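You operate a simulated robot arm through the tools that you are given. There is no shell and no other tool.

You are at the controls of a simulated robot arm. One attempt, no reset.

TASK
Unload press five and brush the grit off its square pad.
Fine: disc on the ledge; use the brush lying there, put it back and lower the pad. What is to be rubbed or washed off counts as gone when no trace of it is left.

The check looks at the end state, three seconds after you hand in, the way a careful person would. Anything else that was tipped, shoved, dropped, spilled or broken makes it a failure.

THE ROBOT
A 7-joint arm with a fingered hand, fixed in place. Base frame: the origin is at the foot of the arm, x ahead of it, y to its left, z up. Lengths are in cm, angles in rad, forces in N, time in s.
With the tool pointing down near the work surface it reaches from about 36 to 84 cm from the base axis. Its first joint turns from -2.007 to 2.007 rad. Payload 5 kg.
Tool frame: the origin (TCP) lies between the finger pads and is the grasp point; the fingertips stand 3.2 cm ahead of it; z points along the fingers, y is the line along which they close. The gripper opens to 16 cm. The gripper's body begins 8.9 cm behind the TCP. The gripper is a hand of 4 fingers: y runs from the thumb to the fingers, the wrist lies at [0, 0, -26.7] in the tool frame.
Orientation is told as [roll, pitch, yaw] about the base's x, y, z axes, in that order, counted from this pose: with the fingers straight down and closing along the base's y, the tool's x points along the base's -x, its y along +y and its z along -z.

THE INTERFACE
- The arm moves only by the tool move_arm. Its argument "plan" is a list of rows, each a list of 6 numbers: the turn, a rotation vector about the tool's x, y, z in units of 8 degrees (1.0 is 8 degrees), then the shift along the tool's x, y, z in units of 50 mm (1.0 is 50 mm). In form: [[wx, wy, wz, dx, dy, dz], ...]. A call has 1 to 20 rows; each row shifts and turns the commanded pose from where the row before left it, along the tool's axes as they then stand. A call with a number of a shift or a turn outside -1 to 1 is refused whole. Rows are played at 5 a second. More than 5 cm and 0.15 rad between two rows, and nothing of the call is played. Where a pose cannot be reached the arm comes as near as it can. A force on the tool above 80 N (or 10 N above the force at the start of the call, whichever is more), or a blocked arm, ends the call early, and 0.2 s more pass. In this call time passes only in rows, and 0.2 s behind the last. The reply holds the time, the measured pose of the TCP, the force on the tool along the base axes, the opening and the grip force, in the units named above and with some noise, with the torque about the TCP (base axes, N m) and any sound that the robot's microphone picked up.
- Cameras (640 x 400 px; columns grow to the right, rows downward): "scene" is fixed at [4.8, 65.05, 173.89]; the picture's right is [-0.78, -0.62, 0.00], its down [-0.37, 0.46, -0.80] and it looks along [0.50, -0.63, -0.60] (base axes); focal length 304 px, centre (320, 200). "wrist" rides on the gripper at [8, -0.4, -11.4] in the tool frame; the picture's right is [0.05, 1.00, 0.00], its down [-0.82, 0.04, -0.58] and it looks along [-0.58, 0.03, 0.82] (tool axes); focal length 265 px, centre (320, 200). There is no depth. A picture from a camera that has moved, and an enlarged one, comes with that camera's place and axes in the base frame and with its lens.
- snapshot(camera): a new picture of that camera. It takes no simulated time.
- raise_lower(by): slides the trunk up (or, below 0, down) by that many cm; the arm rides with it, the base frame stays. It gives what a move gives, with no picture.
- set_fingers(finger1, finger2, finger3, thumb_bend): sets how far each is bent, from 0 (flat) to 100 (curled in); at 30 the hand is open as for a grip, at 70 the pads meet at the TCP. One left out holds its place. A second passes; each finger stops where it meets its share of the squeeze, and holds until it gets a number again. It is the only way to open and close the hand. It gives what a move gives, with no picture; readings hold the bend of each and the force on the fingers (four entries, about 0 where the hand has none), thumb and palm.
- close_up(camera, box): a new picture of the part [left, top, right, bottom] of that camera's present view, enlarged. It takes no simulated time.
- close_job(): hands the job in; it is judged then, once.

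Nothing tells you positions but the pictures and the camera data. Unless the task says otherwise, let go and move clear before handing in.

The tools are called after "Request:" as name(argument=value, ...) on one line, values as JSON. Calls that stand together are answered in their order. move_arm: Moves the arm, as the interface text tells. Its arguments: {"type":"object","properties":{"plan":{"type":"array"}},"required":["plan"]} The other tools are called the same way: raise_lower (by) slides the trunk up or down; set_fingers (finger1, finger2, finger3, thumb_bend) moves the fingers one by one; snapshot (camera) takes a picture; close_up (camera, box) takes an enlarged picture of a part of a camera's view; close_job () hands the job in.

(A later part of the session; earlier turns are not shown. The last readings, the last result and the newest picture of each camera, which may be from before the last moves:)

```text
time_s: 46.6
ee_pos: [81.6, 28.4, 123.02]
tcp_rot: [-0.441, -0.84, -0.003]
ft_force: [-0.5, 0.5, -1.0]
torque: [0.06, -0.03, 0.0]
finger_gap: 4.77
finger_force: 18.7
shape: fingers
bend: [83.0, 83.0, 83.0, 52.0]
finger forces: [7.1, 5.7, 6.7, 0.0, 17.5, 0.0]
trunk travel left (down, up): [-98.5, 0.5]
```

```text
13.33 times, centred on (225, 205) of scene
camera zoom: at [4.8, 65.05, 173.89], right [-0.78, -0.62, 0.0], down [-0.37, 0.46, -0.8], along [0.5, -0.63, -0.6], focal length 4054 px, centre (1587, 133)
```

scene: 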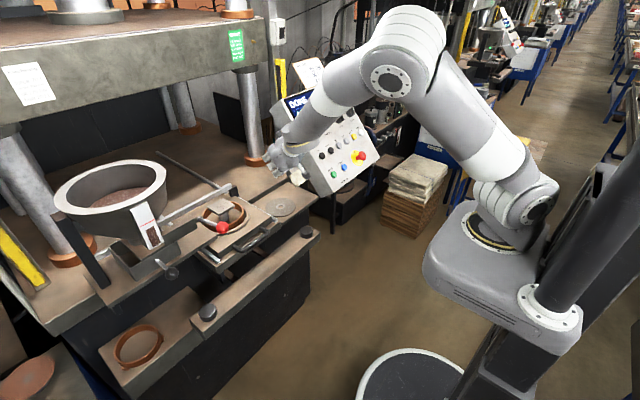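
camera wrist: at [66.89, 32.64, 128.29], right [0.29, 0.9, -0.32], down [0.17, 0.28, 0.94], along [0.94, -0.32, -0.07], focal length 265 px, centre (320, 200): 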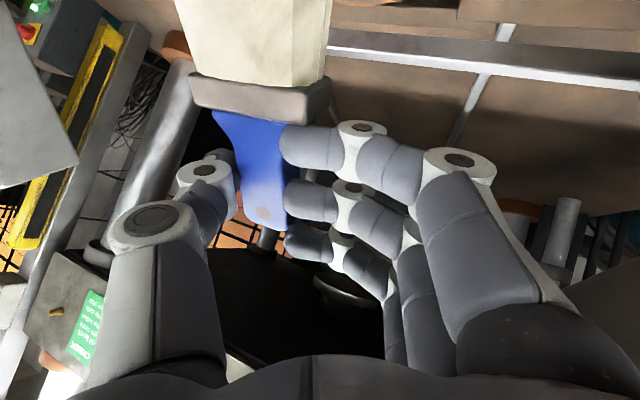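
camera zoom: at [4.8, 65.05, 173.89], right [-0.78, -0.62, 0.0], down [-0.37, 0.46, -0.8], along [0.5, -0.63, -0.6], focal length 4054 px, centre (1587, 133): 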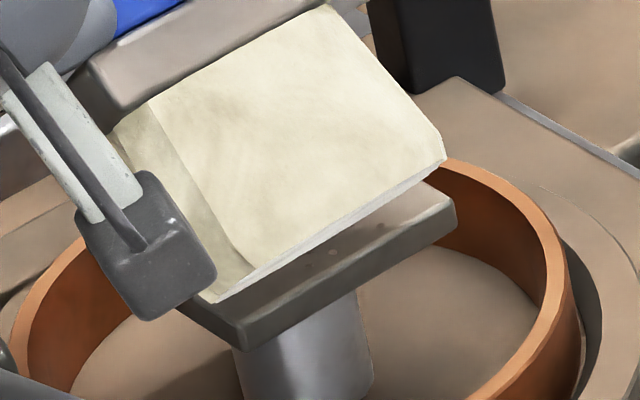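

Request:
move_arm(plan=[[0, 0, 0, 0.0447, 0.017, 0.0362], [0, 0, 0, 0, 0, 0]])

Request:
move_arm(plan=[[0, 0, 0, 0.0447, 0.017, 0.0362], [0, 0, 0, 0, 0, 0]])

Request:
close_up(camera="scene", box=[205, 190, 245, 220])

```text
time_s: 47.2
ee_pos: [81.51, 28.39, 122.73]
tcp_rot: [-0.441, -0.839, 0.0]
ft_force: [-0.2, -0.2, -0.4]
torque: [0.02, -0.04, 0.01]
finger_gap: 4.77
finger_force: 18.9
shape: fingers
bend: [83.0, 83.0, 83.0, 52.0]
finger forces: [7.2, 5.9, 6.7, 0.1, 17.5, 0.0]
trunk travel left (down, up): [-98.5, 0.5]
```

```text
time_s: 47.8
ee_pos: [81.54, 28.42, 122.55]
tcp_rot: [-0.441, -0.841, -0.001]
ft_force: [2.1, -0.7, 3.9]
torque: [-0.04, 0.07, 0.01]
finger_gap: 4.79
finger_force: 19.4
shape: fingers
bend: [83.0, 83.0, 83.0, 52.0]
finger forces: [9.1, 6.2, 6.2, 0.0, 18.7, 0.0]
trunk travel left (down, up): [-98.5, 0.5]
```

```text
13.33 times, centred on (225, 205) of scene
camera zoom: at [4.8, 65.05, 173.89], right [-0.78, -0.62, 0.0], down [-0.37, 0.46, -0.8], along [0.5, -0.63, -0.6], focal length 4054 px, centre (1587, 133)
```

zoom: 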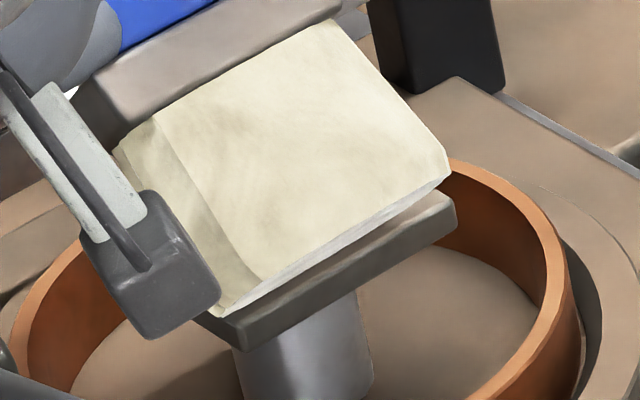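

Contact is light, at about 5 N. Now I draw the brush across the pad, away from me.

Request:
move_arm(plan=[[0, 0, 0, -0.16, 0.076, 0.162], [0, 0, 0, -0.16, 0.076, 0.162], [0, 0, 0, -0.16, 0.076, 0.162], [0, 0, 0, -0.16, 0.076, 0.162], [0, 0, 0, -0.16, 0.076, 0.162], [0, 0, 0, 0, 0, 0]])

Request:
close_up(camera="scene", box=[195, 180, 255, 230])

```text
time_s: 49.2
ee_pos: [86.55, 27.62, 123.75]
tcp_rot: [-0.43, -0.852, -0.01]
ft_force: [-4.6, -6.6, -3.6]
torque: [0.4, -0.75, 1.15]
finger_gap: 4.79
finger_force: 21.5
shape: fingers
bend: [83.0, 83.0, 83.0, 52.0]
finger forces: [7.7, 5.9, 7.3, 0.0, 18.3, 4.2]
trunk travel left (down, up): [-98.5, 0.5]
```

```text
8.00 times, centred on (225, 205) of scene
camera zoom: at [4.8, 65.05, 173.89], right [-0.78, -0.62, 0.0], down [-0.37, 0.46, -0.8], along [0.5, -0.63, -0.6], focal length 2432 px, centre (1080, 160)
```

zoom: 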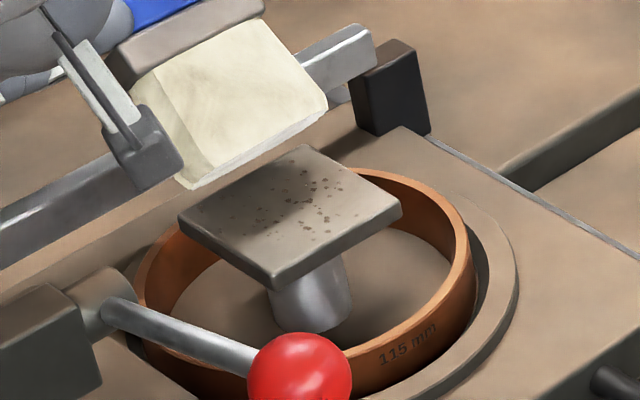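

Request:
snapshot(camera="wrist")

Request:
snapshot(camera="scene")

Request:
close_up(camera="scene", box=[150, 100, 290, 240])

```text
taken
camera wrist: at [73.46, 32.04, 124.74], right [0.29, 0.9, -0.31], down [0.16, 0.28, 0.95], along [0.94, -0.32, -0.06], focal length 265 px, centre (320, 200)
```

wrist: 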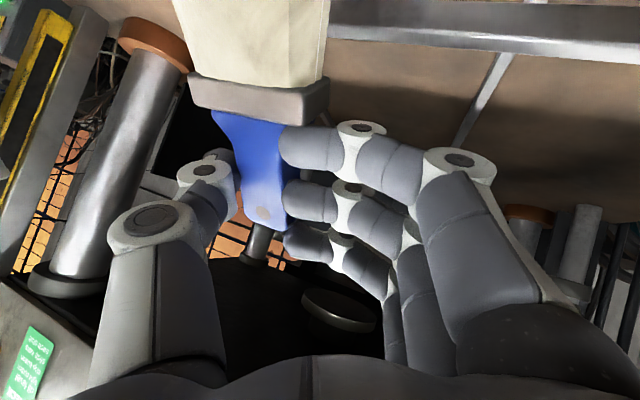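

```text
taken
```

scene: 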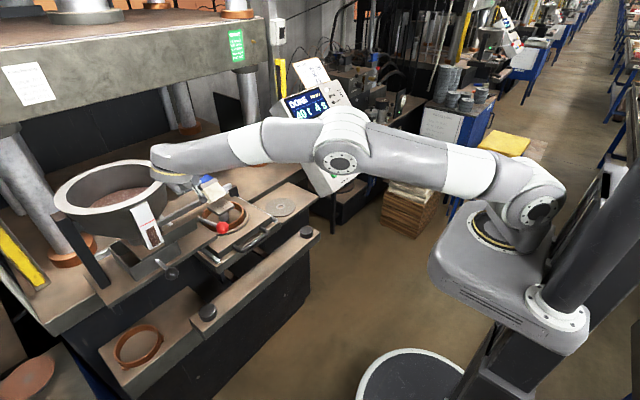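

```text
2.86 times, centred on (220, 170) of scene
camera zoom: at [4.8, 65.05, 173.89], right [-0.78, -0.62, 0.0], down [-0.37, 0.46, -0.8], along [0.5, -0.63, -0.6], focal length 869 px, centre (606, 286)
```

zoom: 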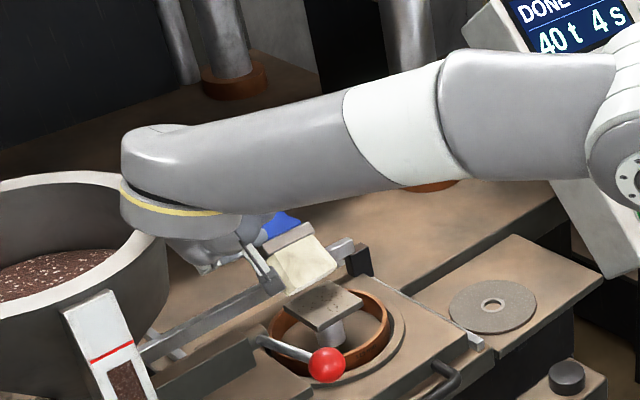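

The hand's back has touched the hopper rim, so I retreat at once.

Request:
move_arm(plan=[[0, 0, 0, 0.192, -0.29, -0.266], [0, 0, 0, 0.192, -0.29, -0.266], [0, 0, 0, 0.14, -0.16, -0.05], [0, 0, 0, 0, 0, 0]])

Request:
close_up(camera="scene", box=[150, 100, 290, 240])

Request:
close_up(camera="scene", box=[40, 140, 240, 290])

```text
time_s: 50.2
ee_pos: [82.54, 26.28, 123.25]
tcp_rot: [-0.441, -0.842, 0.002]
ft_force: [0.2, -0.6, 0.0]
torque: [0.03, -0.03, 0.01]
finger_gap: 4.81
finger_force: 20.2
shape: fingers
bend: [83.0, 83.0, 83.0, 52.0]
finger forces: [8.4, 6.2, 7.3, 0.0, 18.6, 0.0]
trunk travel left (down, up): [-98.5, 0.5]
```

```text
2.86 times, centred on (220, 170) of scene
camera zoom: at [4.8, 65.05, 173.89], right [-0.78, -0.62, 0.0], down [-0.37, 0.46, -0.8], along [0.5, -0.63, -0.6], focal length 869 px, centre (606, 286)
```

zoom: 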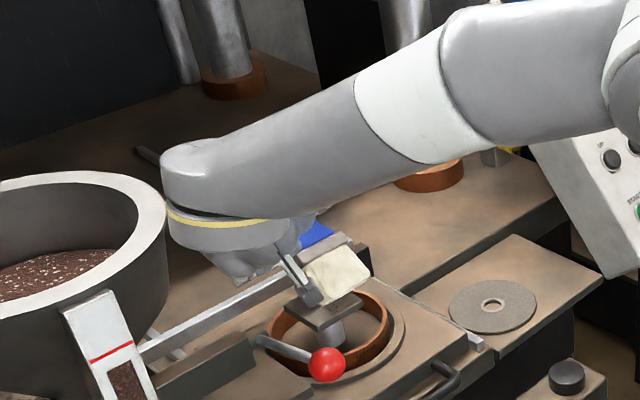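

```text
2.67 times, centred on (140, 215) of scene
camera zoom: at [4.8, 65.05, 173.89], right [-0.78, -0.62, 0.0], down [-0.37, 0.46, -0.8], along [0.5, -0.63, -0.6], focal length 811 px, centre (800, 160)
```

zoom: 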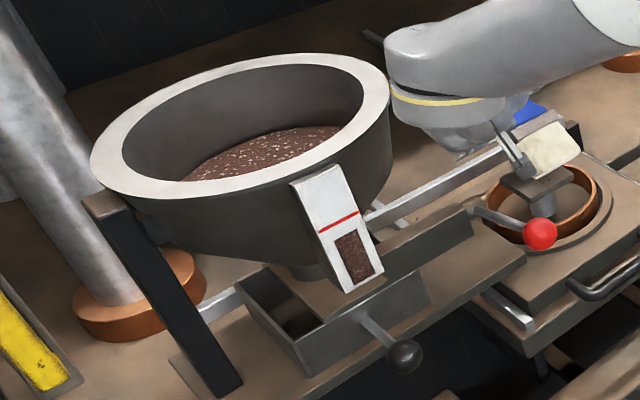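

The hopper looks unmoved. I'll approach differently: lift, then turn the hand 100° about the vertical so it works from the right-hand side, away from the hopper and lever.

Request:
move_arm(plan=[[0, 0, 0, -0.596, -0.226, -0.483], [0, 0, 0, 0.281, -0.673, -0.445], [0, 0, 0, 0.281, -0.673, -0.445], [0, 0, 0, 0.281, -0.673, -0.445], [0, 0, 0, 0, 0, 0]])

Request:
move_arm(plan=[[-0.745, -0.283, -0.604, 0, 0, 0], [-0.745, -0.283, -0.604, 0, 0, 0], [-0.745, -0.283, -0.604, 0, 0, 0], [-0.745, -0.283, -0.604, 0, 0, 0], [-0.745, -0.283, -0.604, 0, 0, 0], [-0.745, -0.283, -0.604, 0, 0, 0], [0, 0, 0, 0, 0, 0]])

Request:
snapshot(camera="scene")

```text
time_s: 51.4
ee_pos: [72.2, 20.01, 131.04]
tcp_rot: [-0.444, -0.838, 0.001]
ft_force: [0.1, 0.2, -0.7]
torque: [-0.01, -0.03, -0.03]
finger_gap: 4.8
finger_force: 20.3
shape: fingers
bend: [83.0, 83.0, 83.0, 52.0]
finger forces: [8.3, 6.2, 7.1, 0.0, 18.4, 0.0]
trunk travel left (down, up): [-98.5, 0.5]
```

```text
time_s: 53.0
ee_pos: [72.42, 19.15, 130.93]
tcp_rot: [-0.432, -0.841, 0.83]
ft_force: [0.3, -2.2, -0.9]
torque: [0.15, 0.02, 0.16]
finger_gap: 4.75
finger_force: 19.5
shape: fingers
bend: [83.0, 83.0, 84.0, 52.0]
finger forces: [7.4, 6.4, 6.8, 0.0, 17.9, 0.0]
trunk travel left (down, up): [-98.5, 0.5]
```

```text
taken
```

scene: 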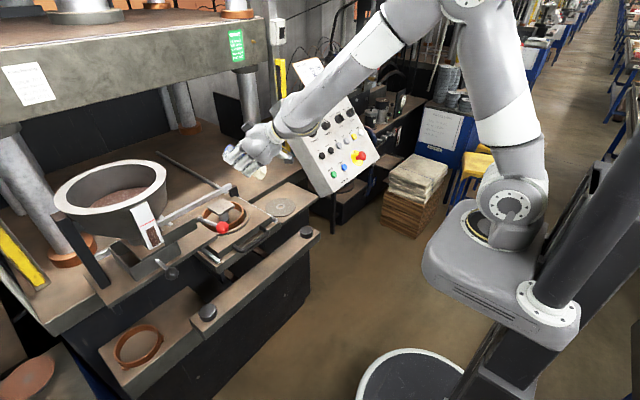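

Request:
move_arm(plan=[[-0.745, -0.283, -0.604, 0, 0, 0], [-0.745, -0.283, -0.604, 0, 0, 0], [-0.745, -0.283, -0.604, 0, 0, 0], [-0.745, -0.283, -0.604, 0, 0, 0], [-0.745, -0.283, -0.604, 0, 0, 0], [-0.745, -0.283, -0.604, 0, 0, 0], [0, 0, 0, 0, 0, 0]])

Request:
close_up(camera="scene", box=[180, 100, 320, 240])

Request:
snapshot(camera="wrist")

```text
time_s: 54.6
ee_pos: [71.97, 20.01, 131.0]
tcp_rot: [-0.44, -0.839, 1.675]
ft_force: [-0.2, -0.6, -0.1]
torque: [0.02, -0.01, 0.02]
finger_gap: 4.77
finger_force: 18.1
shape: fingers
bend: [83.0, 83.0, 84.0, 52.0]
finger forces: [6.9, 5.8, 6.6, 0.0, 16.6, 0.1]
trunk travel left (down, up): [-98.5, 0.5]
```

```text
2.86 times, centred on (250, 170) of scene
camera zoom: at [4.8, 65.05, 173.89], right [-0.78, -0.62, 0.0], down [-0.37, 0.46, -0.8], along [0.5, -0.63, -0.6], focal length 869 px, centre (520, 286)
```

zoom: 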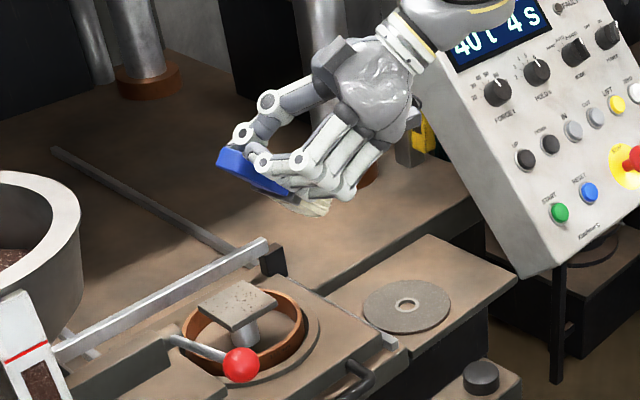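

```text
taken
camera wrist: at [69.03, 6.32, 132.25], right [-0.93, 0.19, -0.32], down [-0.3, 0.14, 0.94], along [0.22, 0.97, -0.07], focal length 265 px, centre (320, 200)
```

wrist: 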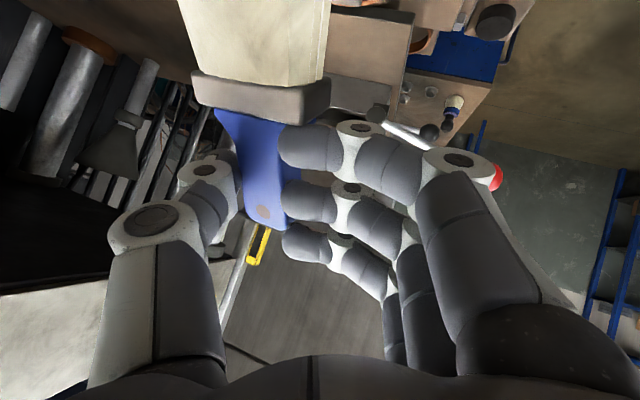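

The brush is still firmly held and now works from the right-hand side. I go over the pad's right edge.

Request:
move_arm(plan=[[0, 0, 0, 0, 0.12, 0.773], [0, 0, 0, 0, 0.12, 0.773], [0, 0, 0, 0, 0, 0]])

Request:
close_up(camera="scene", box=[180, 130, 280, 230])

Request:
snapshot(camera="wrist")

```text
time_s: 55.4
ee_pos: [73.82, 25.7, 126.05]
tcp_rot: [-0.439, -0.838, 1.67]
ft_force: [-0.5, 0.9, -0.8]
torque: [0.06, 0.02, -0.01]
finger_gap: 4.73
finger_force: 17.5
shape: fingers
bend: [83.0, 83.0, 84.0, 52.0]
finger forces: [6.7, 5.7, 6.6, 0.0, 16.6, 0.0]
trunk travel left (down, up): [-98.5, 0.5]
```

```text
4.00 times, centred on (230, 180) of scene
camera zoom: at [4.8, 65.05, 173.89], right [-0.78, -0.62, 0.0], down [-0.37, 0.46, -0.8], along [0.5, -0.63, -0.6], focal length 1216 px, centre (680, 280)
```

zoom: 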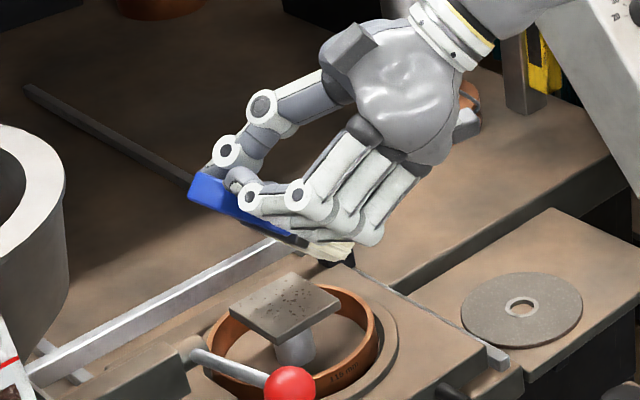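

```text
taken
camera wrist: at [70.71, 12.04, 127.17], right [-0.93, 0.19, -0.32], down [-0.3, 0.14, 0.94], along [0.22, 0.97, -0.07], focal length 265 px, centre (320, 200)
```

wrist: 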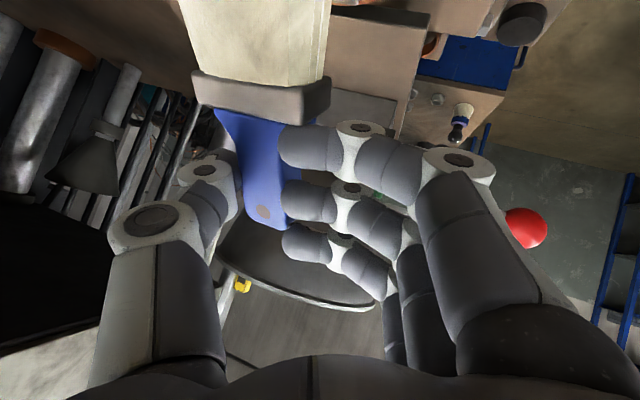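

Request:
move_arm(plan=[[0, 0, 0, 0.216, 0.082, 0.175], [0, 0, 0, 0.216, 0.082, 0.175], [0, 0, 0, 0, 0, 0]])

Request:
close_up(camera="scene", box=[200, 170, 260, 230])

```text
time_s: 56.2
ee_pos: [73.73, 25.78, 123.06]
tcp_rot: [-0.437, -0.84, 1.669]
ft_force: [-0.1, 0.8, -0.2]
torque: [0.02, 0.09, -0.03]
finger_gap: 4.75
finger_force: 17.3
shape: fingers
bend: [83.0, 83.0, 84.0, 52.0]
finger forces: [6.6, 5.6, 6.6, 0.0, 16.5, 0.0]
trunk travel left (down, up): [-98.5, 0.5]
```

```text
6.67 times, centred on (230, 200) of scene
camera zoom: at [4.8, 65.05, 173.89], right [-0.78, -0.62, 0.0], down [-0.37, 0.46, -0.8], along [0.5, -0.63, -0.6], focal length 2027 px, centre (920, 200)
```

zoom: 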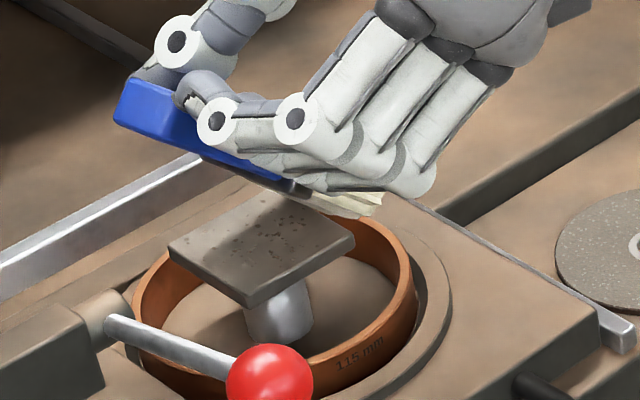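

Request:
move_arm(plan=[[0, 0, 0, -0.2, 0.066, 0.214], [0, 0, 0, 0.0447, 0.017, 0.0362], [0, 0, 0, 0, 0, 0]])

Request:
close_up(camera="scene", box=[200, 180, 250, 220])

```text
time_s: 57.0
ee_pos: [73.68, 27.25, 122.75]
tcp_rot: [-0.436, -0.837, 1.67]
ft_force: [1.2, 0.0, -0.2]
torque: [0.02, 0.02, -0.03]
finger_gap: 4.75
finger_force: 17.4
shape: fingers
bend: [83.0, 83.0, 84.0, 52.0]
finger forces: [6.7, 5.7, 6.6, 0.0, 16.3, 0.0]
trunk travel left (down, up): [-98.5, 0.5]
```

```text
10.00 times, centred on (225, 200) of scene
camera zoom: at [4.8, 65.05, 173.89], right [-0.78, -0.62, 0.0], down [-0.37, 0.46, -0.8], along [0.5, -0.63, -0.6], focal length 3040 px, centre (1270, 200)
```

zoom: 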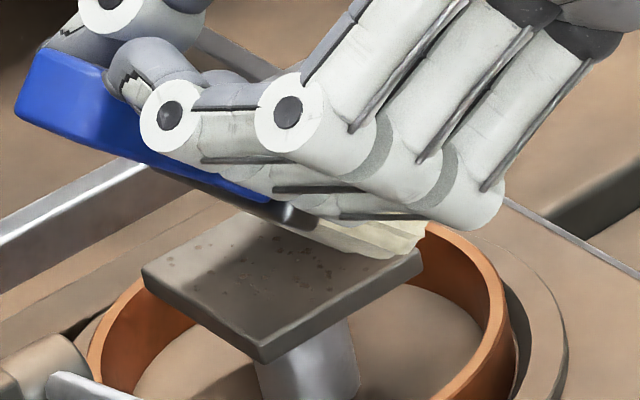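

Request:
move_arm(plan=[[0, 0, 0, 0.0447, 0.017, 0.0362], [0, 0, 0, 0, 0, 0]])

Request:
move_arm(plan=[[0, 0, 0, 0.0447, 0.017, 0.0362], [0, 0, 0, 0, 0, 0]])

Request:
close_up(camera="scene", box=[200, 180, 250, 220])

```text
time_s: 57.6
ee_pos: [73.68, 27.15, 122.49]
tcp_rot: [-0.438, -0.839, 1.67]
ft_force: [0.9, 0.4, 0.4]
torque: [0.0, 0.02, 0.01]
finger_gap: 4.67
finger_force: 15.6
shape: fingers
bend: [84.0, 84.0, 84.0, 52.0]
finger forces: [6.7, 9.8, 0.1, 0.0, 14.9, 0.0]
trunk travel left (down, up): [-98.5, 0.5]
```

```text
time_s: 58.2
ee_pos: [73.72, 27.23, 122.13]
tcp_rot: [-0.439, -0.84, 1.673]
ft_force: [0.5, 1.8, 1.9]
torque: [-0.14, -0.03, -0.03]
finger_gap: 4.68
finger_force: 16.2
shape: fingers
bend: [84.0, 84.0, 84.0, 52.0]
finger forces: [8.1, 8.9, 0.0, 0.0, 15.5, 0.1]
trunk travel left (down, up): [-98.5, 0.5]
```

```text
10.00 times, centred on (225, 200) of scene
camera zoom: at [4.8, 65.05, 173.89], right [-0.78, -0.62, 0.0], down [-0.37, 0.46, -0.8], along [0.5, -0.63, -0.6], focal length 3040 px, centre (1270, 200)
```

zoom: 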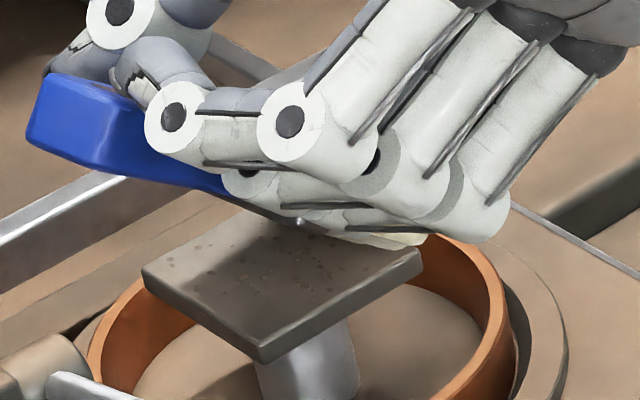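

Finger 3 lost the handle as the brush pitched slightly. I back off a few millimetres and tighten the grip.

Request:
move_arm(plan=[[0, 0, 0, -0.0894, -0.034, -0.0724], [0, 0, 0, 0, 0, 0]])

Request:
set_fingers(finger1=94, finger2=94, finger3=94, thumb_bend=66)

Request:
close_up(camera="scene", box=[200, 170, 260, 220])

Request:
snapshot(camera="wrist")

```text
time_s: 58.8
ee_pos: [73.72, 27.19, 122.79]
tcp_rot: [-0.437, -0.841, 1.67]
ft_force: [-0.4, 0.3, -0.6]
torque: [0.03, 0.06, 0.0]
finger_gap: 4.65
finger_force: 15.0
shape: fingers
bend: [83.0, 84.0, 84.0, 52.0]
finger forces: [5.4, 10.5, 0.1, 0.1, 14.7, 0.0]
trunk travel left (down, up): [-98.5, 0.5]
```

```text
time_s: 59.8
ee_pos: [73.85, 27.18, 122.7]
tcp_rot: [-0.436, -0.841, 1.671]
ft_force: [0.0, 0.0, -0.2]
torque: [0.04, 0.02, 0.0]
finger_gap: 4.16
finger_force: 0.0
shape: fingers
bend: [94.0, 94.0, 94.0, 65.0]
finger forces: [0.0, 0.1, 0.0, 0.0, 0.1, 0.2]
trunk travel left (down, up): [-98.5, 0.5]
```

```text
8.00 times, centred on (230, 195) of scene
camera zoom: at [4.8, 65.05, 173.89], right [-0.78, -0.62, 0.0], down [-0.37, 0.46, -0.8], along [0.5, -0.63, -0.6], focal length 2432 px, centre (1040, 240)
```

zoom: 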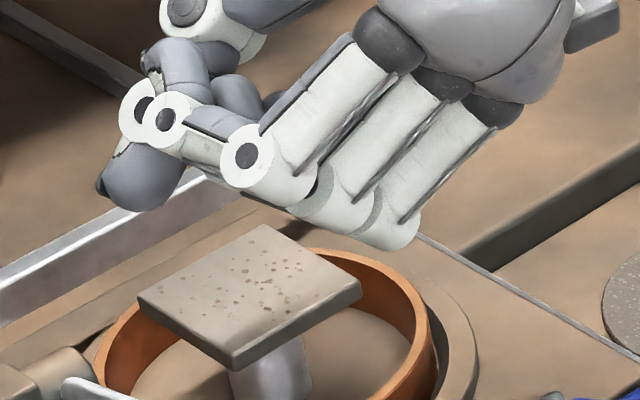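

```text
taken
camera wrist: at [70.69, 13.58, 124.0], right [-0.93, 0.19, -0.32], down [-0.3, 0.14, 0.94], along [0.22, 0.97, -0.07], focal length 265 px, centre (320, 200)
```

wrist: 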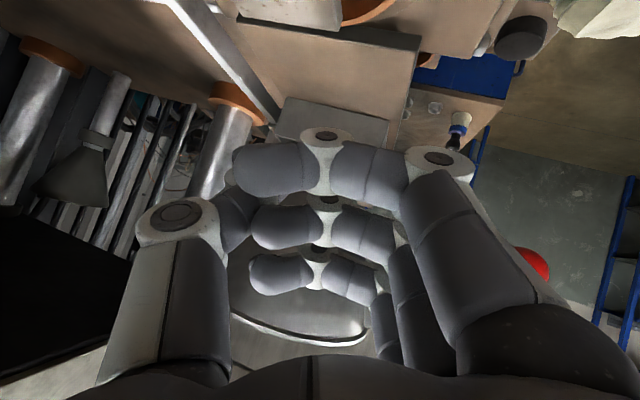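

The brush slipped out of the grip. I look for where it landed.

Request:
snapshot(camera="scene")

Request:
close_up(camera="scene", box=[220, 180, 320, 270])

```text
taken
```

scene: 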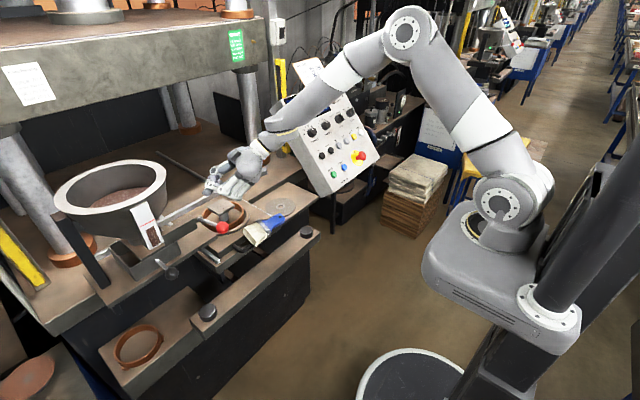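

```text
4.44 times, centred on (270, 225) of scene
camera zoom: at [4.8, 65.05, 173.89], right [-0.78, -0.62, 0.0], down [-0.37, 0.46, -0.8], along [0.5, -0.63, -0.6], focal length 1351 px, centre (542, 89)
```

zoom: 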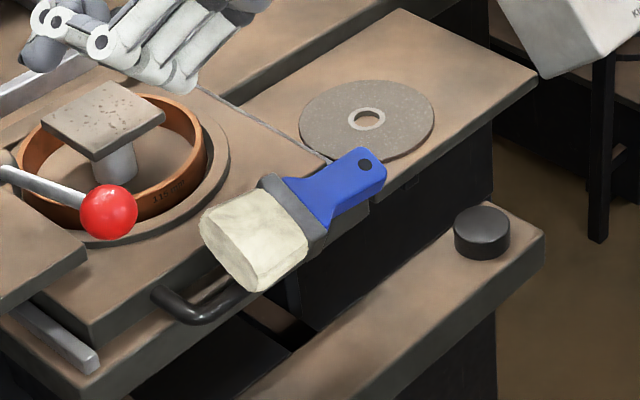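

The brush appears to have landed on the drawer plate's near right corner. I raise the hand clear and look again.

Request:
move_arm(plan=[[0, 0, 0, -0.447, -0.17, -0.362], [0, 0, 0, -0.447, -0.17, -0.362], [0, 0, 0, 0, 0, 0]])

Request:
close_up(camera="scene", box=[220, 180, 320, 270])

Request:
snapshot(camera="wrist")

```text
time_s: 60.6
ee_pos: [73.77, 27.19, 128.85]
tcp_rot: [-0.436, -0.84, 1.669]
ft_force: [0.2, 1.2, 0.3]
torque: [-0.01, 0.02, -0.01]
finger_gap: 4.17
finger_force: 0.0
shape: fingers
bend: [94.0, 94.0, 94.0, 65.0]
finger forces: [0.0, 0.0, 0.0, 0.1, 0.0, 0.0]
trunk travel left (down, up): [-98.5, 0.5]
```

```text
4.44 times, centred on (270, 225) of scene
camera zoom: at [4.8, 65.05, 173.89], right [-0.78, -0.62, 0.0], down [-0.37, 0.46, -0.8], along [0.5, -0.63, -0.6], focal length 1351 px, centre (542, 89)
```

zoom: 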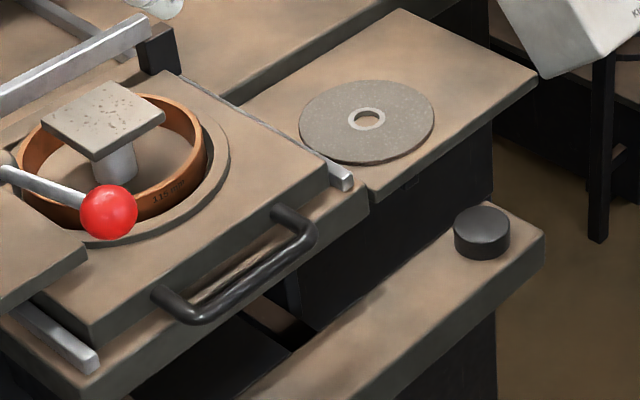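

```text
taken
camera wrist: at [70.69, 13.57, 130.05], right [-0.93, 0.19, -0.32], down [-0.3, 0.14, 0.94], along [0.22, 0.97, -0.07], focal length 265 px, centre (320, 200)
```

wrist: 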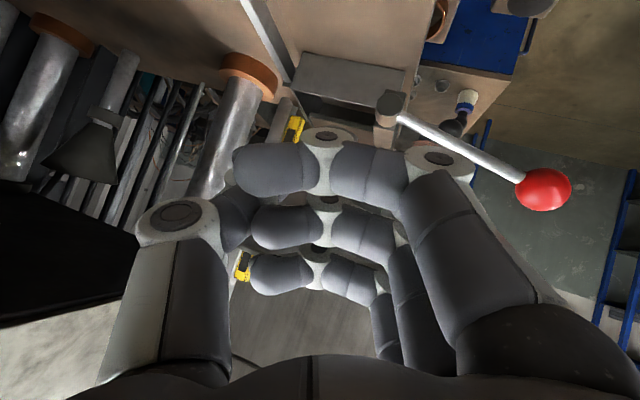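

Request:
snapshot(camera="scene")

Request:
close_up(camera="scene", box=[200, 220, 400, 400])

Request:
close_up(camera="scene", box=[90, 240, 320, 400])

```text
taken
```

scene: 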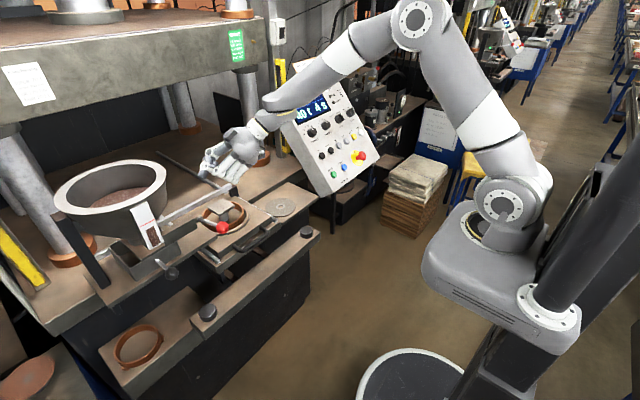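

```text
2.22 times, centred on (300, 310) of scene
camera zoom: at [4.8, 65.05, 173.89], right [-0.78, -0.62, 0.0], down [-0.37, 0.46, -0.8], along [0.5, -0.63, -0.6], focal length 676 px, centre (364, -44)
```

zoom: 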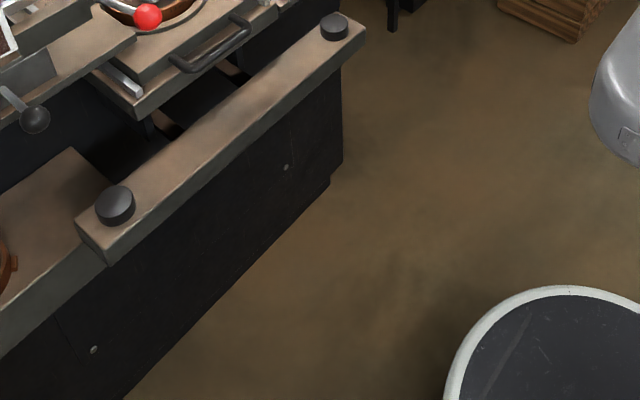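

```text
2.50 times, centred on (205, 320) of scene
camera zoom: at [4.8, 65.05, 173.89], right [-0.78, -0.62, 0.0], down [-0.37, 0.46, -0.8], along [0.5, -0.63, -0.6], focal length 760 px, centre (608, -100)
```

zoom: 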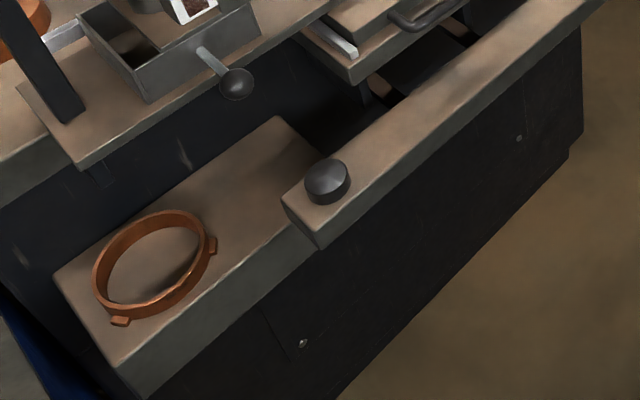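

The brush has fallen out of sight, probably into the gap between the drawer and the front bar. I'll turn the hand back so the wrist camera can look down there.

Request:
move_arm(plan=[[0, 0, 0, 0.4, -0.2, -0.6], [0, 0, 0, 0.4, -0.2, -0.6], [0.745, 0.283, 0.604, 0, 0, 0], [0.745, 0.283, 0.604, 0, 0, 0], [0.745, 0.283, 0.604, 0, 0, 0], [0.745, 0.283, 0.604, 0, 0, 0], [0.745, 0.283, 0.604, 0, 0, 0], [0.745, 0.283, 0.604, 0, 0, 0], [0.745, 0.283, 0.604, 0, 0, 0], [0.745, 0.283, 0.604, 0, 0, 0], [0.745, 0.283, 0.604, 0, 0, 0], [0.745, 0.283, 0.604, 0, 0, 0], [0.745, 0.283, 0.604, 0, 0, 0], [0.745, 0.283, 0.604, 0, 0, 0], [0, 0, 0, 0, 0, 0]])

Request:
snapshot(camera="wrist")

```text
time_s: 63.8
ee_pos: [73.65, 19.76, 130.06]
tcp_rot: [-0.44, -0.842, -0.005]
ft_force: [-0.5, -0.9, 0.6]
torque: [-0.01, 0.03, 0.03]
finger_gap: 4.17
finger_force: 0.2
shape: fingers
bend: [94.0, 94.0, 94.0, 65.0]
finger forces: [0.0, 0.1, 0.0, 0.1, 0.0, 0.0]
trunk travel left (down, up): [-98.5, 0.5]
```

```text
taken
camera wrist: at [60.59, 24.21, 131.26], right [0.29, 0.9, -0.32], down [0.17, 0.28, 0.94], along [0.94, -0.32, -0.07], focal length 265 px, centre (320, 200)
```

wrist: 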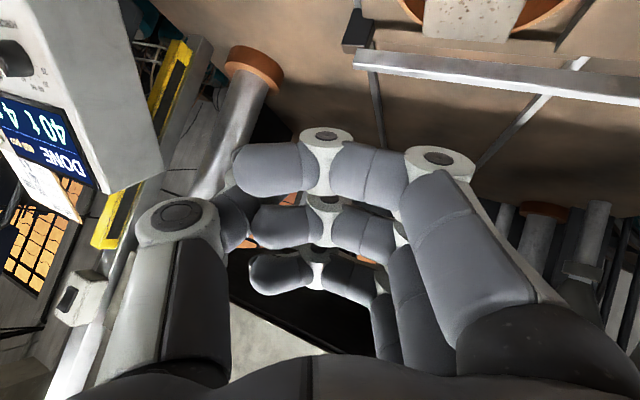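

Request:
move_arm(plan=[[0, 0, 0, 0.534, -0.254, -0.539], [0, 0, 0, 0.534, -0.254, -0.539], [0, 0, 0, 0.534, -0.254, -0.539], [0, 0.905, -0.425, 0, 0, 0], [0, 0.905, -0.425, 0, 0, 0], [0, 0.905, -0.425, 0, 0, 0], [0, 0.905, -0.425, 0, 0, 0], [0, 0.905, -0.425, 0, 0, 0], [0, 0.905, -0.425, 0, 0, 0], [-1, 0, 0, 0, 0, 0], [-1, 0, 0, 0, 0, 0], [-1, 0, 0, 0, 0, 0], [-0.15, 0, 0, 0, 0, 0], [0, 1, 0, 0, 0, 0], [0, 1, 0, 0, 0, 0], [0, 1, 0, 0, 0, 0], [0, 0, 0, 0, 0, 0]])

Request:
snapshot(camera="wrist")

```text
time_s: 67.4
ee_pos: [61.57, 20.02, 130.23]
tcp_rot: [0.0, 0.415, -0.002]
ft_force: [-0.9, -0.6, 0.9]
torque: [-0.03, -0.04, -0.01]
finger_gap: 4.18
finger_force: 0.0
shape: fingers
bend: [94.0, 94.0, 94.0, 65.0]
finger forces: [0.0, 0.0, 0.0, 0.0, 0.0, 0.0]
trunk travel left (down, up): [-98.5, 0.5]
```

```text
taken
camera wrist: at [58.83, 19.42, 143.98], right [-0.04, 1.0, 0.02], down [0.98, 0.04, 0.2], along [0.2, 0.03, -0.98], focal length 265 px, centre (320, 200)
```

wrist: 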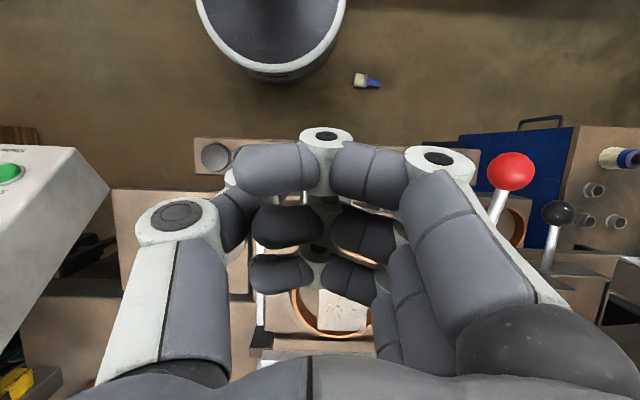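

The brush lies on the floor at about (25,45), inside the arm's reach once the trunk is lowered. I'll square up the hand and go above it.

Request:
move_arm(plan=[[0, -1, 0, 0, 0, 0], [0, -1, 0, 0, 0, 0], [0, -1, 0, 0, 0, 0], [0, 0, 0, 0.8, 0.556, 0.0], [0, 0, 0, 0.8, 0.556, 0.0], [0, 0, 0, 0.8, 0.556, 0.0], [0, 0, 0, 0.8, 0.556, 0.0], [0, 0, 0, 0.8, 0.556, 0.0], [0, 0, 0, 0.8, 0.556, 0.0], [0, 0, 0, 0.8, 0.556, 0.0], [0, 0, 0, 0, 0, 0]])

Request:
snapshot(camera="wrist")

Request:
snapshot(camera="scene")

```text
time_s: 69.8
ee_pos: [33.94, 39.25, 129.82]
tcp_rot: [-0.001, -0.002, -0.003]
ft_force: [0.1, -0.8, 0.0]
torque: [0.01, 0.0, 0.01]
finger_gap: 4.19
finger_force: 0.0
shape: fingers
bend: [94.0, 94.0, 94.0, 65.0]
finger forces: [0.0, 0.1, 0.1, 0.1, 0.0, 0.0]
trunk travel left (down, up): [-98.5, 0.5]
```

```text
taken
camera wrist: at [25.84, 38.89, 141.38], right [-0.05, 1.0, 0.0], down [0.81, 0.04, 0.58], along [0.58, 0.03, -0.81], focal length 265 px, centre (320, 200)
```

wrist: 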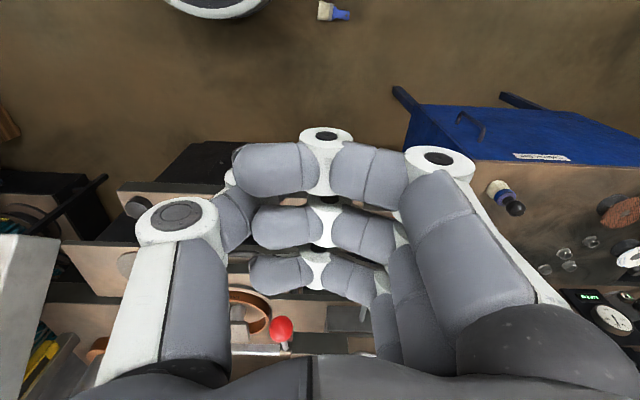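

```text
taken
```

scene: 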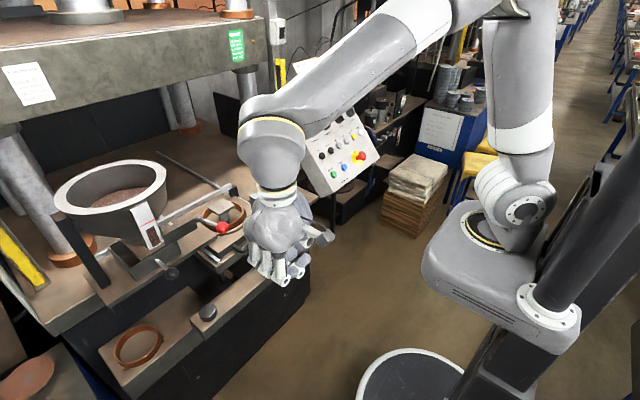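

Request:
move_arm(plan=[[0, 0, 0, 0.84, 0.1, 0], [0, 0, 0, 0.84, 0.1, 0], [0, 0, -1, 0, 0, 0], [0, 0, -1, 0, 0, 0], [0, 0, -1, 0, 0, 0], [0, 0, -1, 0, 0, 0], [0, 0, -1, 0, 0, 0], [0, 0, -1, 0, 0, 0], [0, 0, -1, 0, 0, 0], [0, 0, -1, 0, 0, 0], [0, 0, -1, 0, 0, 0], [0, 0, -1, 0, 0, 0], [0, 0, -1, 0, 0, 0], [0, 0, -0.25, 0, 0, 0], [0, 0, 0, 0, 0, 0]])

Request:
set_fingers(finger1=45, finger2=45, finger3=45, thumb_bend=38)

Request:
snapshot(camera="wrist")

Request:
snapshot(camera="scene")

```text
time_s: 73.0
ee_pos: [25.43, 40.39, 129.93]
tcp_rot: [-0.003, 0.0, 1.569]
ft_force: [-0.1, 0.1, -0.4]
torque: [0.01, 0.02, -0.01]
finger_gap: 4.16
finger_force: 0.0
shape: fingers
bend: [94.0, 94.0, 94.0, 65.0]
finger forces: [0.1, 0.1, 0.1, 0.1, 0.0, 0.1]
trunk travel left (down, up): [-98.5, 0.5]
```

```text
time_s: 74.0
ee_pos: [25.41, 40.52, 129.94]
tcp_rot: [-0.003, -0.001, 1.568]
ft_force: [0.1, 0.4, -0.4]
torque: [0.0, 0.01, 0.04]
finger_gap: 12.45
finger_force: 0.1
shape: fingers
bend: [45.0, 45.0, 45.0, 38.0]
finger forces: [0.0, 0.0, 0.0, 0.0, 0.0, 0.0]
trunk travel left (down, up): [-98.5, 0.5]
```

```text
taken
camera wrist: at [25.79, 32.35, 141.48], right [-1.0, -0.05, 0.0], down [-0.04, 0.82, 0.58], along [-0.03, 0.58, -0.82], focal length 265 px, centre (320, 200)
```

wrist: 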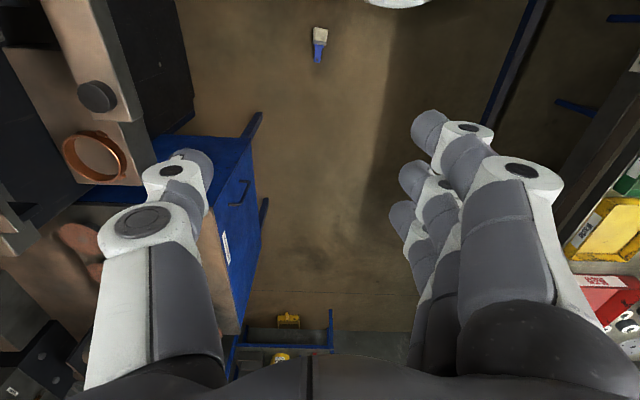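

```text
taken
```

scene: 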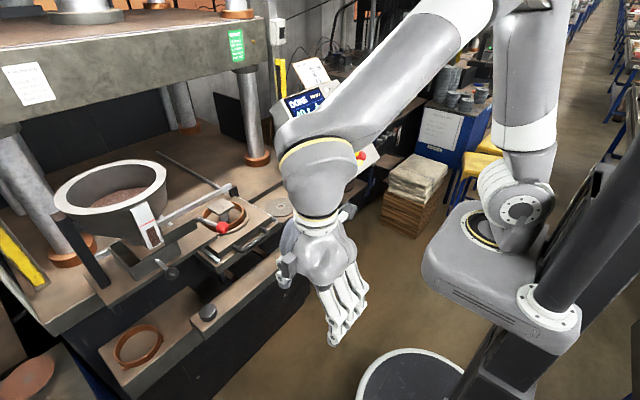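

The brush sits below, roughly lined up with the hand. I lower the trunk in stages.

Request:
raise_lower(by=-50)

Request:
snapshot(camera="wrist")

Request:
snapshot(camera="scene")

```text
refused: -50 is not a number from -40 to 40
```

```text
taken
camera wrist: at [25.79, 32.35, 141.48], right [-1.0, -0.05, 0.0], down [-0.04, 0.82, 0.58], along [-0.03, 0.58, -0.82], focal length 265 px, centre (320, 200)
```

wrist: 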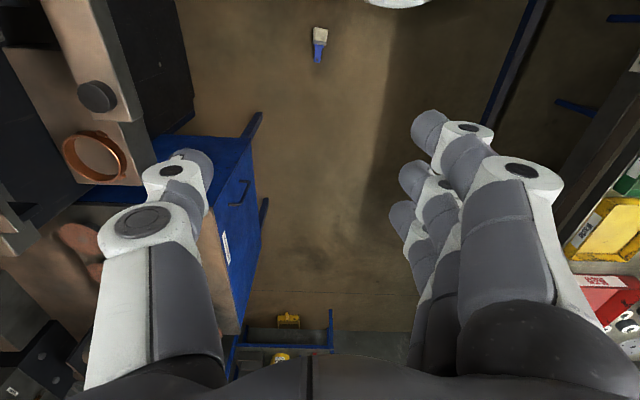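

```text
taken
```

scene: 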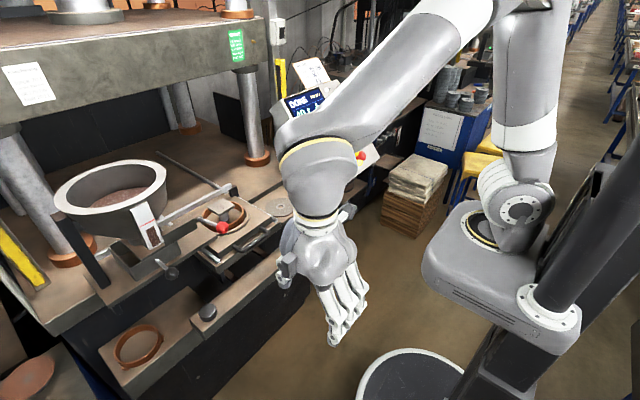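

Request:
raise_lower(by=-40)

Request:
raise_lower(by=-40)

Request:
snapshot(camera="wrist")

Request:
snapshot(camera="scene")

```text
time_s: 77.8
ee_pos: [25.39, 40.41, 89.82]
tcp_rot: [-0.005, 0.0, 1.57]
ft_force: [0.3, 0.2, -0.4]
torque: [0.04, -0.01, 0.01]
finger_gap: 12.45
finger_force: 0.0
shape: fingers
bend: [45.0, 45.0, 45.0, 38.0]
finger forces: [0.0, 0.0, 0.0, 0.0, 0.1, 0.1]
trunk travel left (down, up): [-58.5, 40.5]
```

```text
time_s: 81.7
ee_pos: [25.43, 40.45, 49.89]
tcp_rot: [-0.003, 0.0, 1.567]
ft_force: [-0.3, -0.8, -0.2]
torque: [0.01, 0.02, 0.0]
finger_gap: 12.45
finger_force: 0.0
shape: fingers
bend: [45.0, 45.0, 45.0, 38.0]
finger forces: [0.1, 0.1, 0.0, 0.1, 0.0, 0.0]
trunk travel left (down, up): [-18.5, 80.5]
```

```text
taken
camera wrist: at [25.79, 32.34, 61.48], right [-1.0, -0.05, 0.0], down [-0.04, 0.82, 0.58], along [-0.03, 0.58, -0.82], focal length 265 px, centre (320, 200)
```

wrist: 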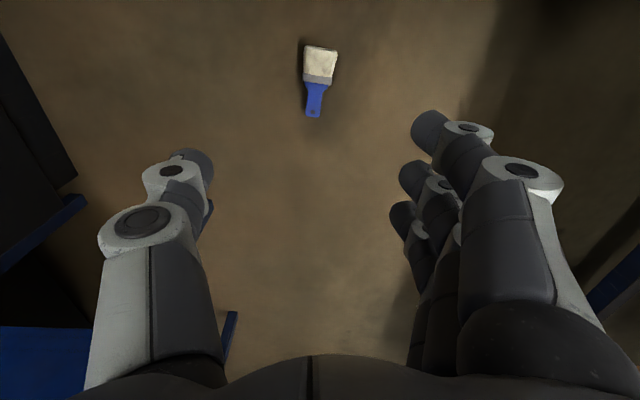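

```text
taken
```

scene: 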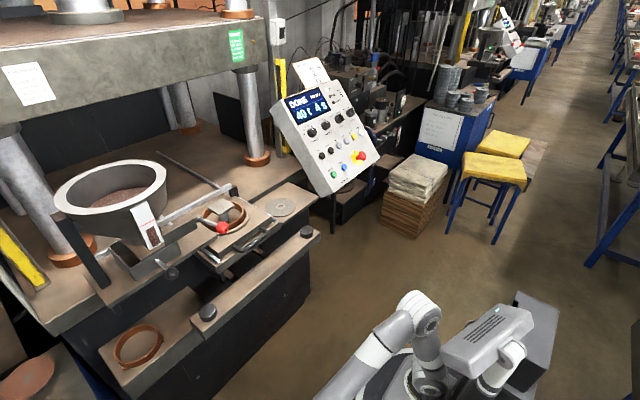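

Request:
raise_lower(by=-18)

Request:
close_up(camera="wrist", box=[240, 20, 420, 140])

```text
time_s: 83.7
ee_pos: [25.52, 40.49, 31.85]
tcp_rot: [-0.004, 0.0, 1.567]
ft_force: [-0.2, 0.1, -0.6]
torque: [-0.01, 0.01, -0.01]
finger_gap: 12.43
finger_force: 0.0
shape: fingers
bend: [45.0, 45.0, 45.0, 38.0]
finger forces: [0.0, 0.0, 0.1, 0.1, 0.1, 0.0]
trunk travel left (down, up): [-0.5, 98.5]
```

```text
3.33 times, centred on (330, 80) of wrist
camera zoom: at [25.79, 32.33, 43.48], right [-1.0, -0.05, 0.0], down [-0.04, 0.82, 0.58], along [-0.03, 0.58, -0.82], focal length 885 px, centre (287, 600)
```

zoom: 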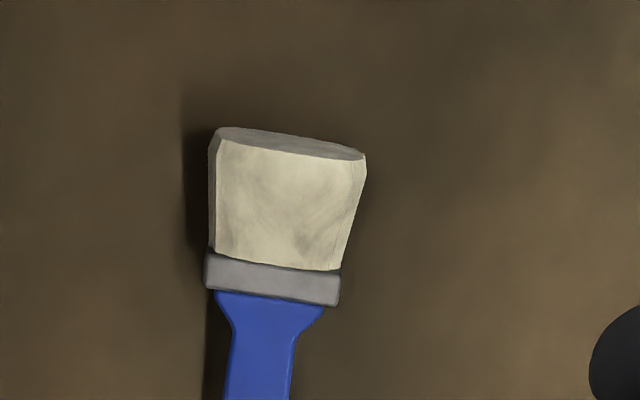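

The brush is well in view, with bristles toward -y and the ferrule at about (25.8,43.6). I come down over the ferrule for a symmetric, firmer grip.

Request:
set_fingers(finger1=44, finger2=44, finger3=44, thumb_bend=44)

Request:
move_arm(plan=[[0, 0, 0.65, 0, 0, 0], [0, 0, 0, -0.136, 0, 0.8], [0, 0, 0, -0.136, 0, 0.8], [0, 0, 0, -0.136, 0, 0.8], [0, 0, 0, -0.136, 0, 0.8], [0, 0, 0, -0.136, 0, 0.8], [0, 0, 0, 0, 0, 0]])

Request:
snapshot(camera="wrist")

```text
time_s: 84.7
ee_pos: [25.42, 40.42, 31.9]
tcp_rot: [-0.003, 0.0, 1.567]
ft_force: [0.1, 1.0, -0.5]
torque: [0.02, 0.0, 0.0]
finger_gap: 11.53
finger_force: 0.0
shape: fingers
bend: [44.0, 44.0, 44.0, 44.0]
finger forces: [0.1, 0.0, 0.1, 0.1, 0.1, 0.0]
trunk travel left (down, up): [-0.5, 98.5]
```

```text
time_s: 86.3
ee_pos: [25.73, 44.03, 11.76]
tcp_rot: [-0.003, 0.0, 1.477]
ft_force: [-0.3, -0.7, -0.7]
torque: [0.02, 0.0, 0.01]
finger_gap: 11.53
finger_force: 0.1
shape: fingers
bend: [44.0, 44.0, 44.0, 44.0]
finger forces: [0.1, 0.1, 0.0, 0.0, 0.1, 0.0]
trunk travel left (down, up): [-0.5, 98.5]
```

```text
taken
camera wrist: at [25.49, 35.81, 23.38], right [-1.0, 0.04, 0.0], down [0.03, 0.82, 0.58], along [0.03, 0.58, -0.82], focal length 265 px, centre (320, 200)
```

wrist: 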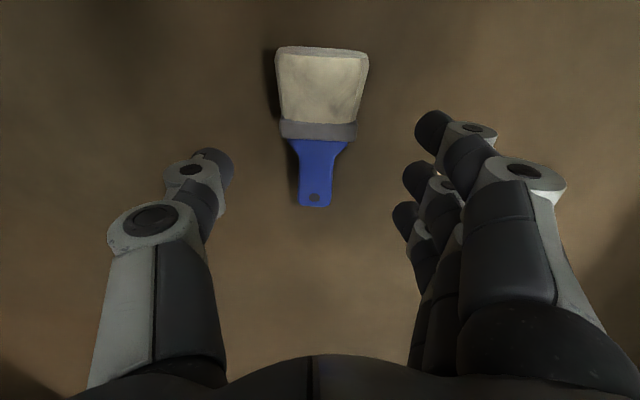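

Request:
move_arm(plan=[[0, 0, 0, 0, 0, 0.7], [0, 0, 0, 0, 0, 0.7], [0, 0, 0, 0, 0, 0], [0, 0, 0, 0, 0, 0.06], [0, 0, 0, 0, 0, 0]])

Request:
snapshot(camera="wrist")

```text
time_s: 87.5
ee_pos: [25.8, 43.89, 4.5]
tcp_rot: [-0.003, 0.0, 1.478]
ft_force: [-0.3, -0.1, -0.2]
torque: [-0.01, 0.0, -0.01]
finger_gap: 11.52
finger_force: 0.0
shape: fingers
bend: [44.0, 44.0, 44.0, 44.0]
finger forces: [0.1, 0.1, 0.0, 0.1, 0.0, 0.0]
trunk travel left (down, up): [-0.5, 98.5]
```

```text
taken
camera wrist: at [25.48, 35.77, 16.09], right [-1.0, 0.04, 0.0], down [0.03, 0.82, 0.58], along [0.03, 0.58, -0.82], focal length 265 px, centre (320, 200)
```

wrist: 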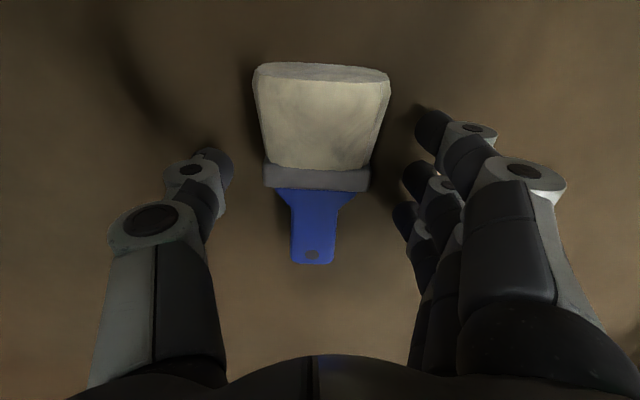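

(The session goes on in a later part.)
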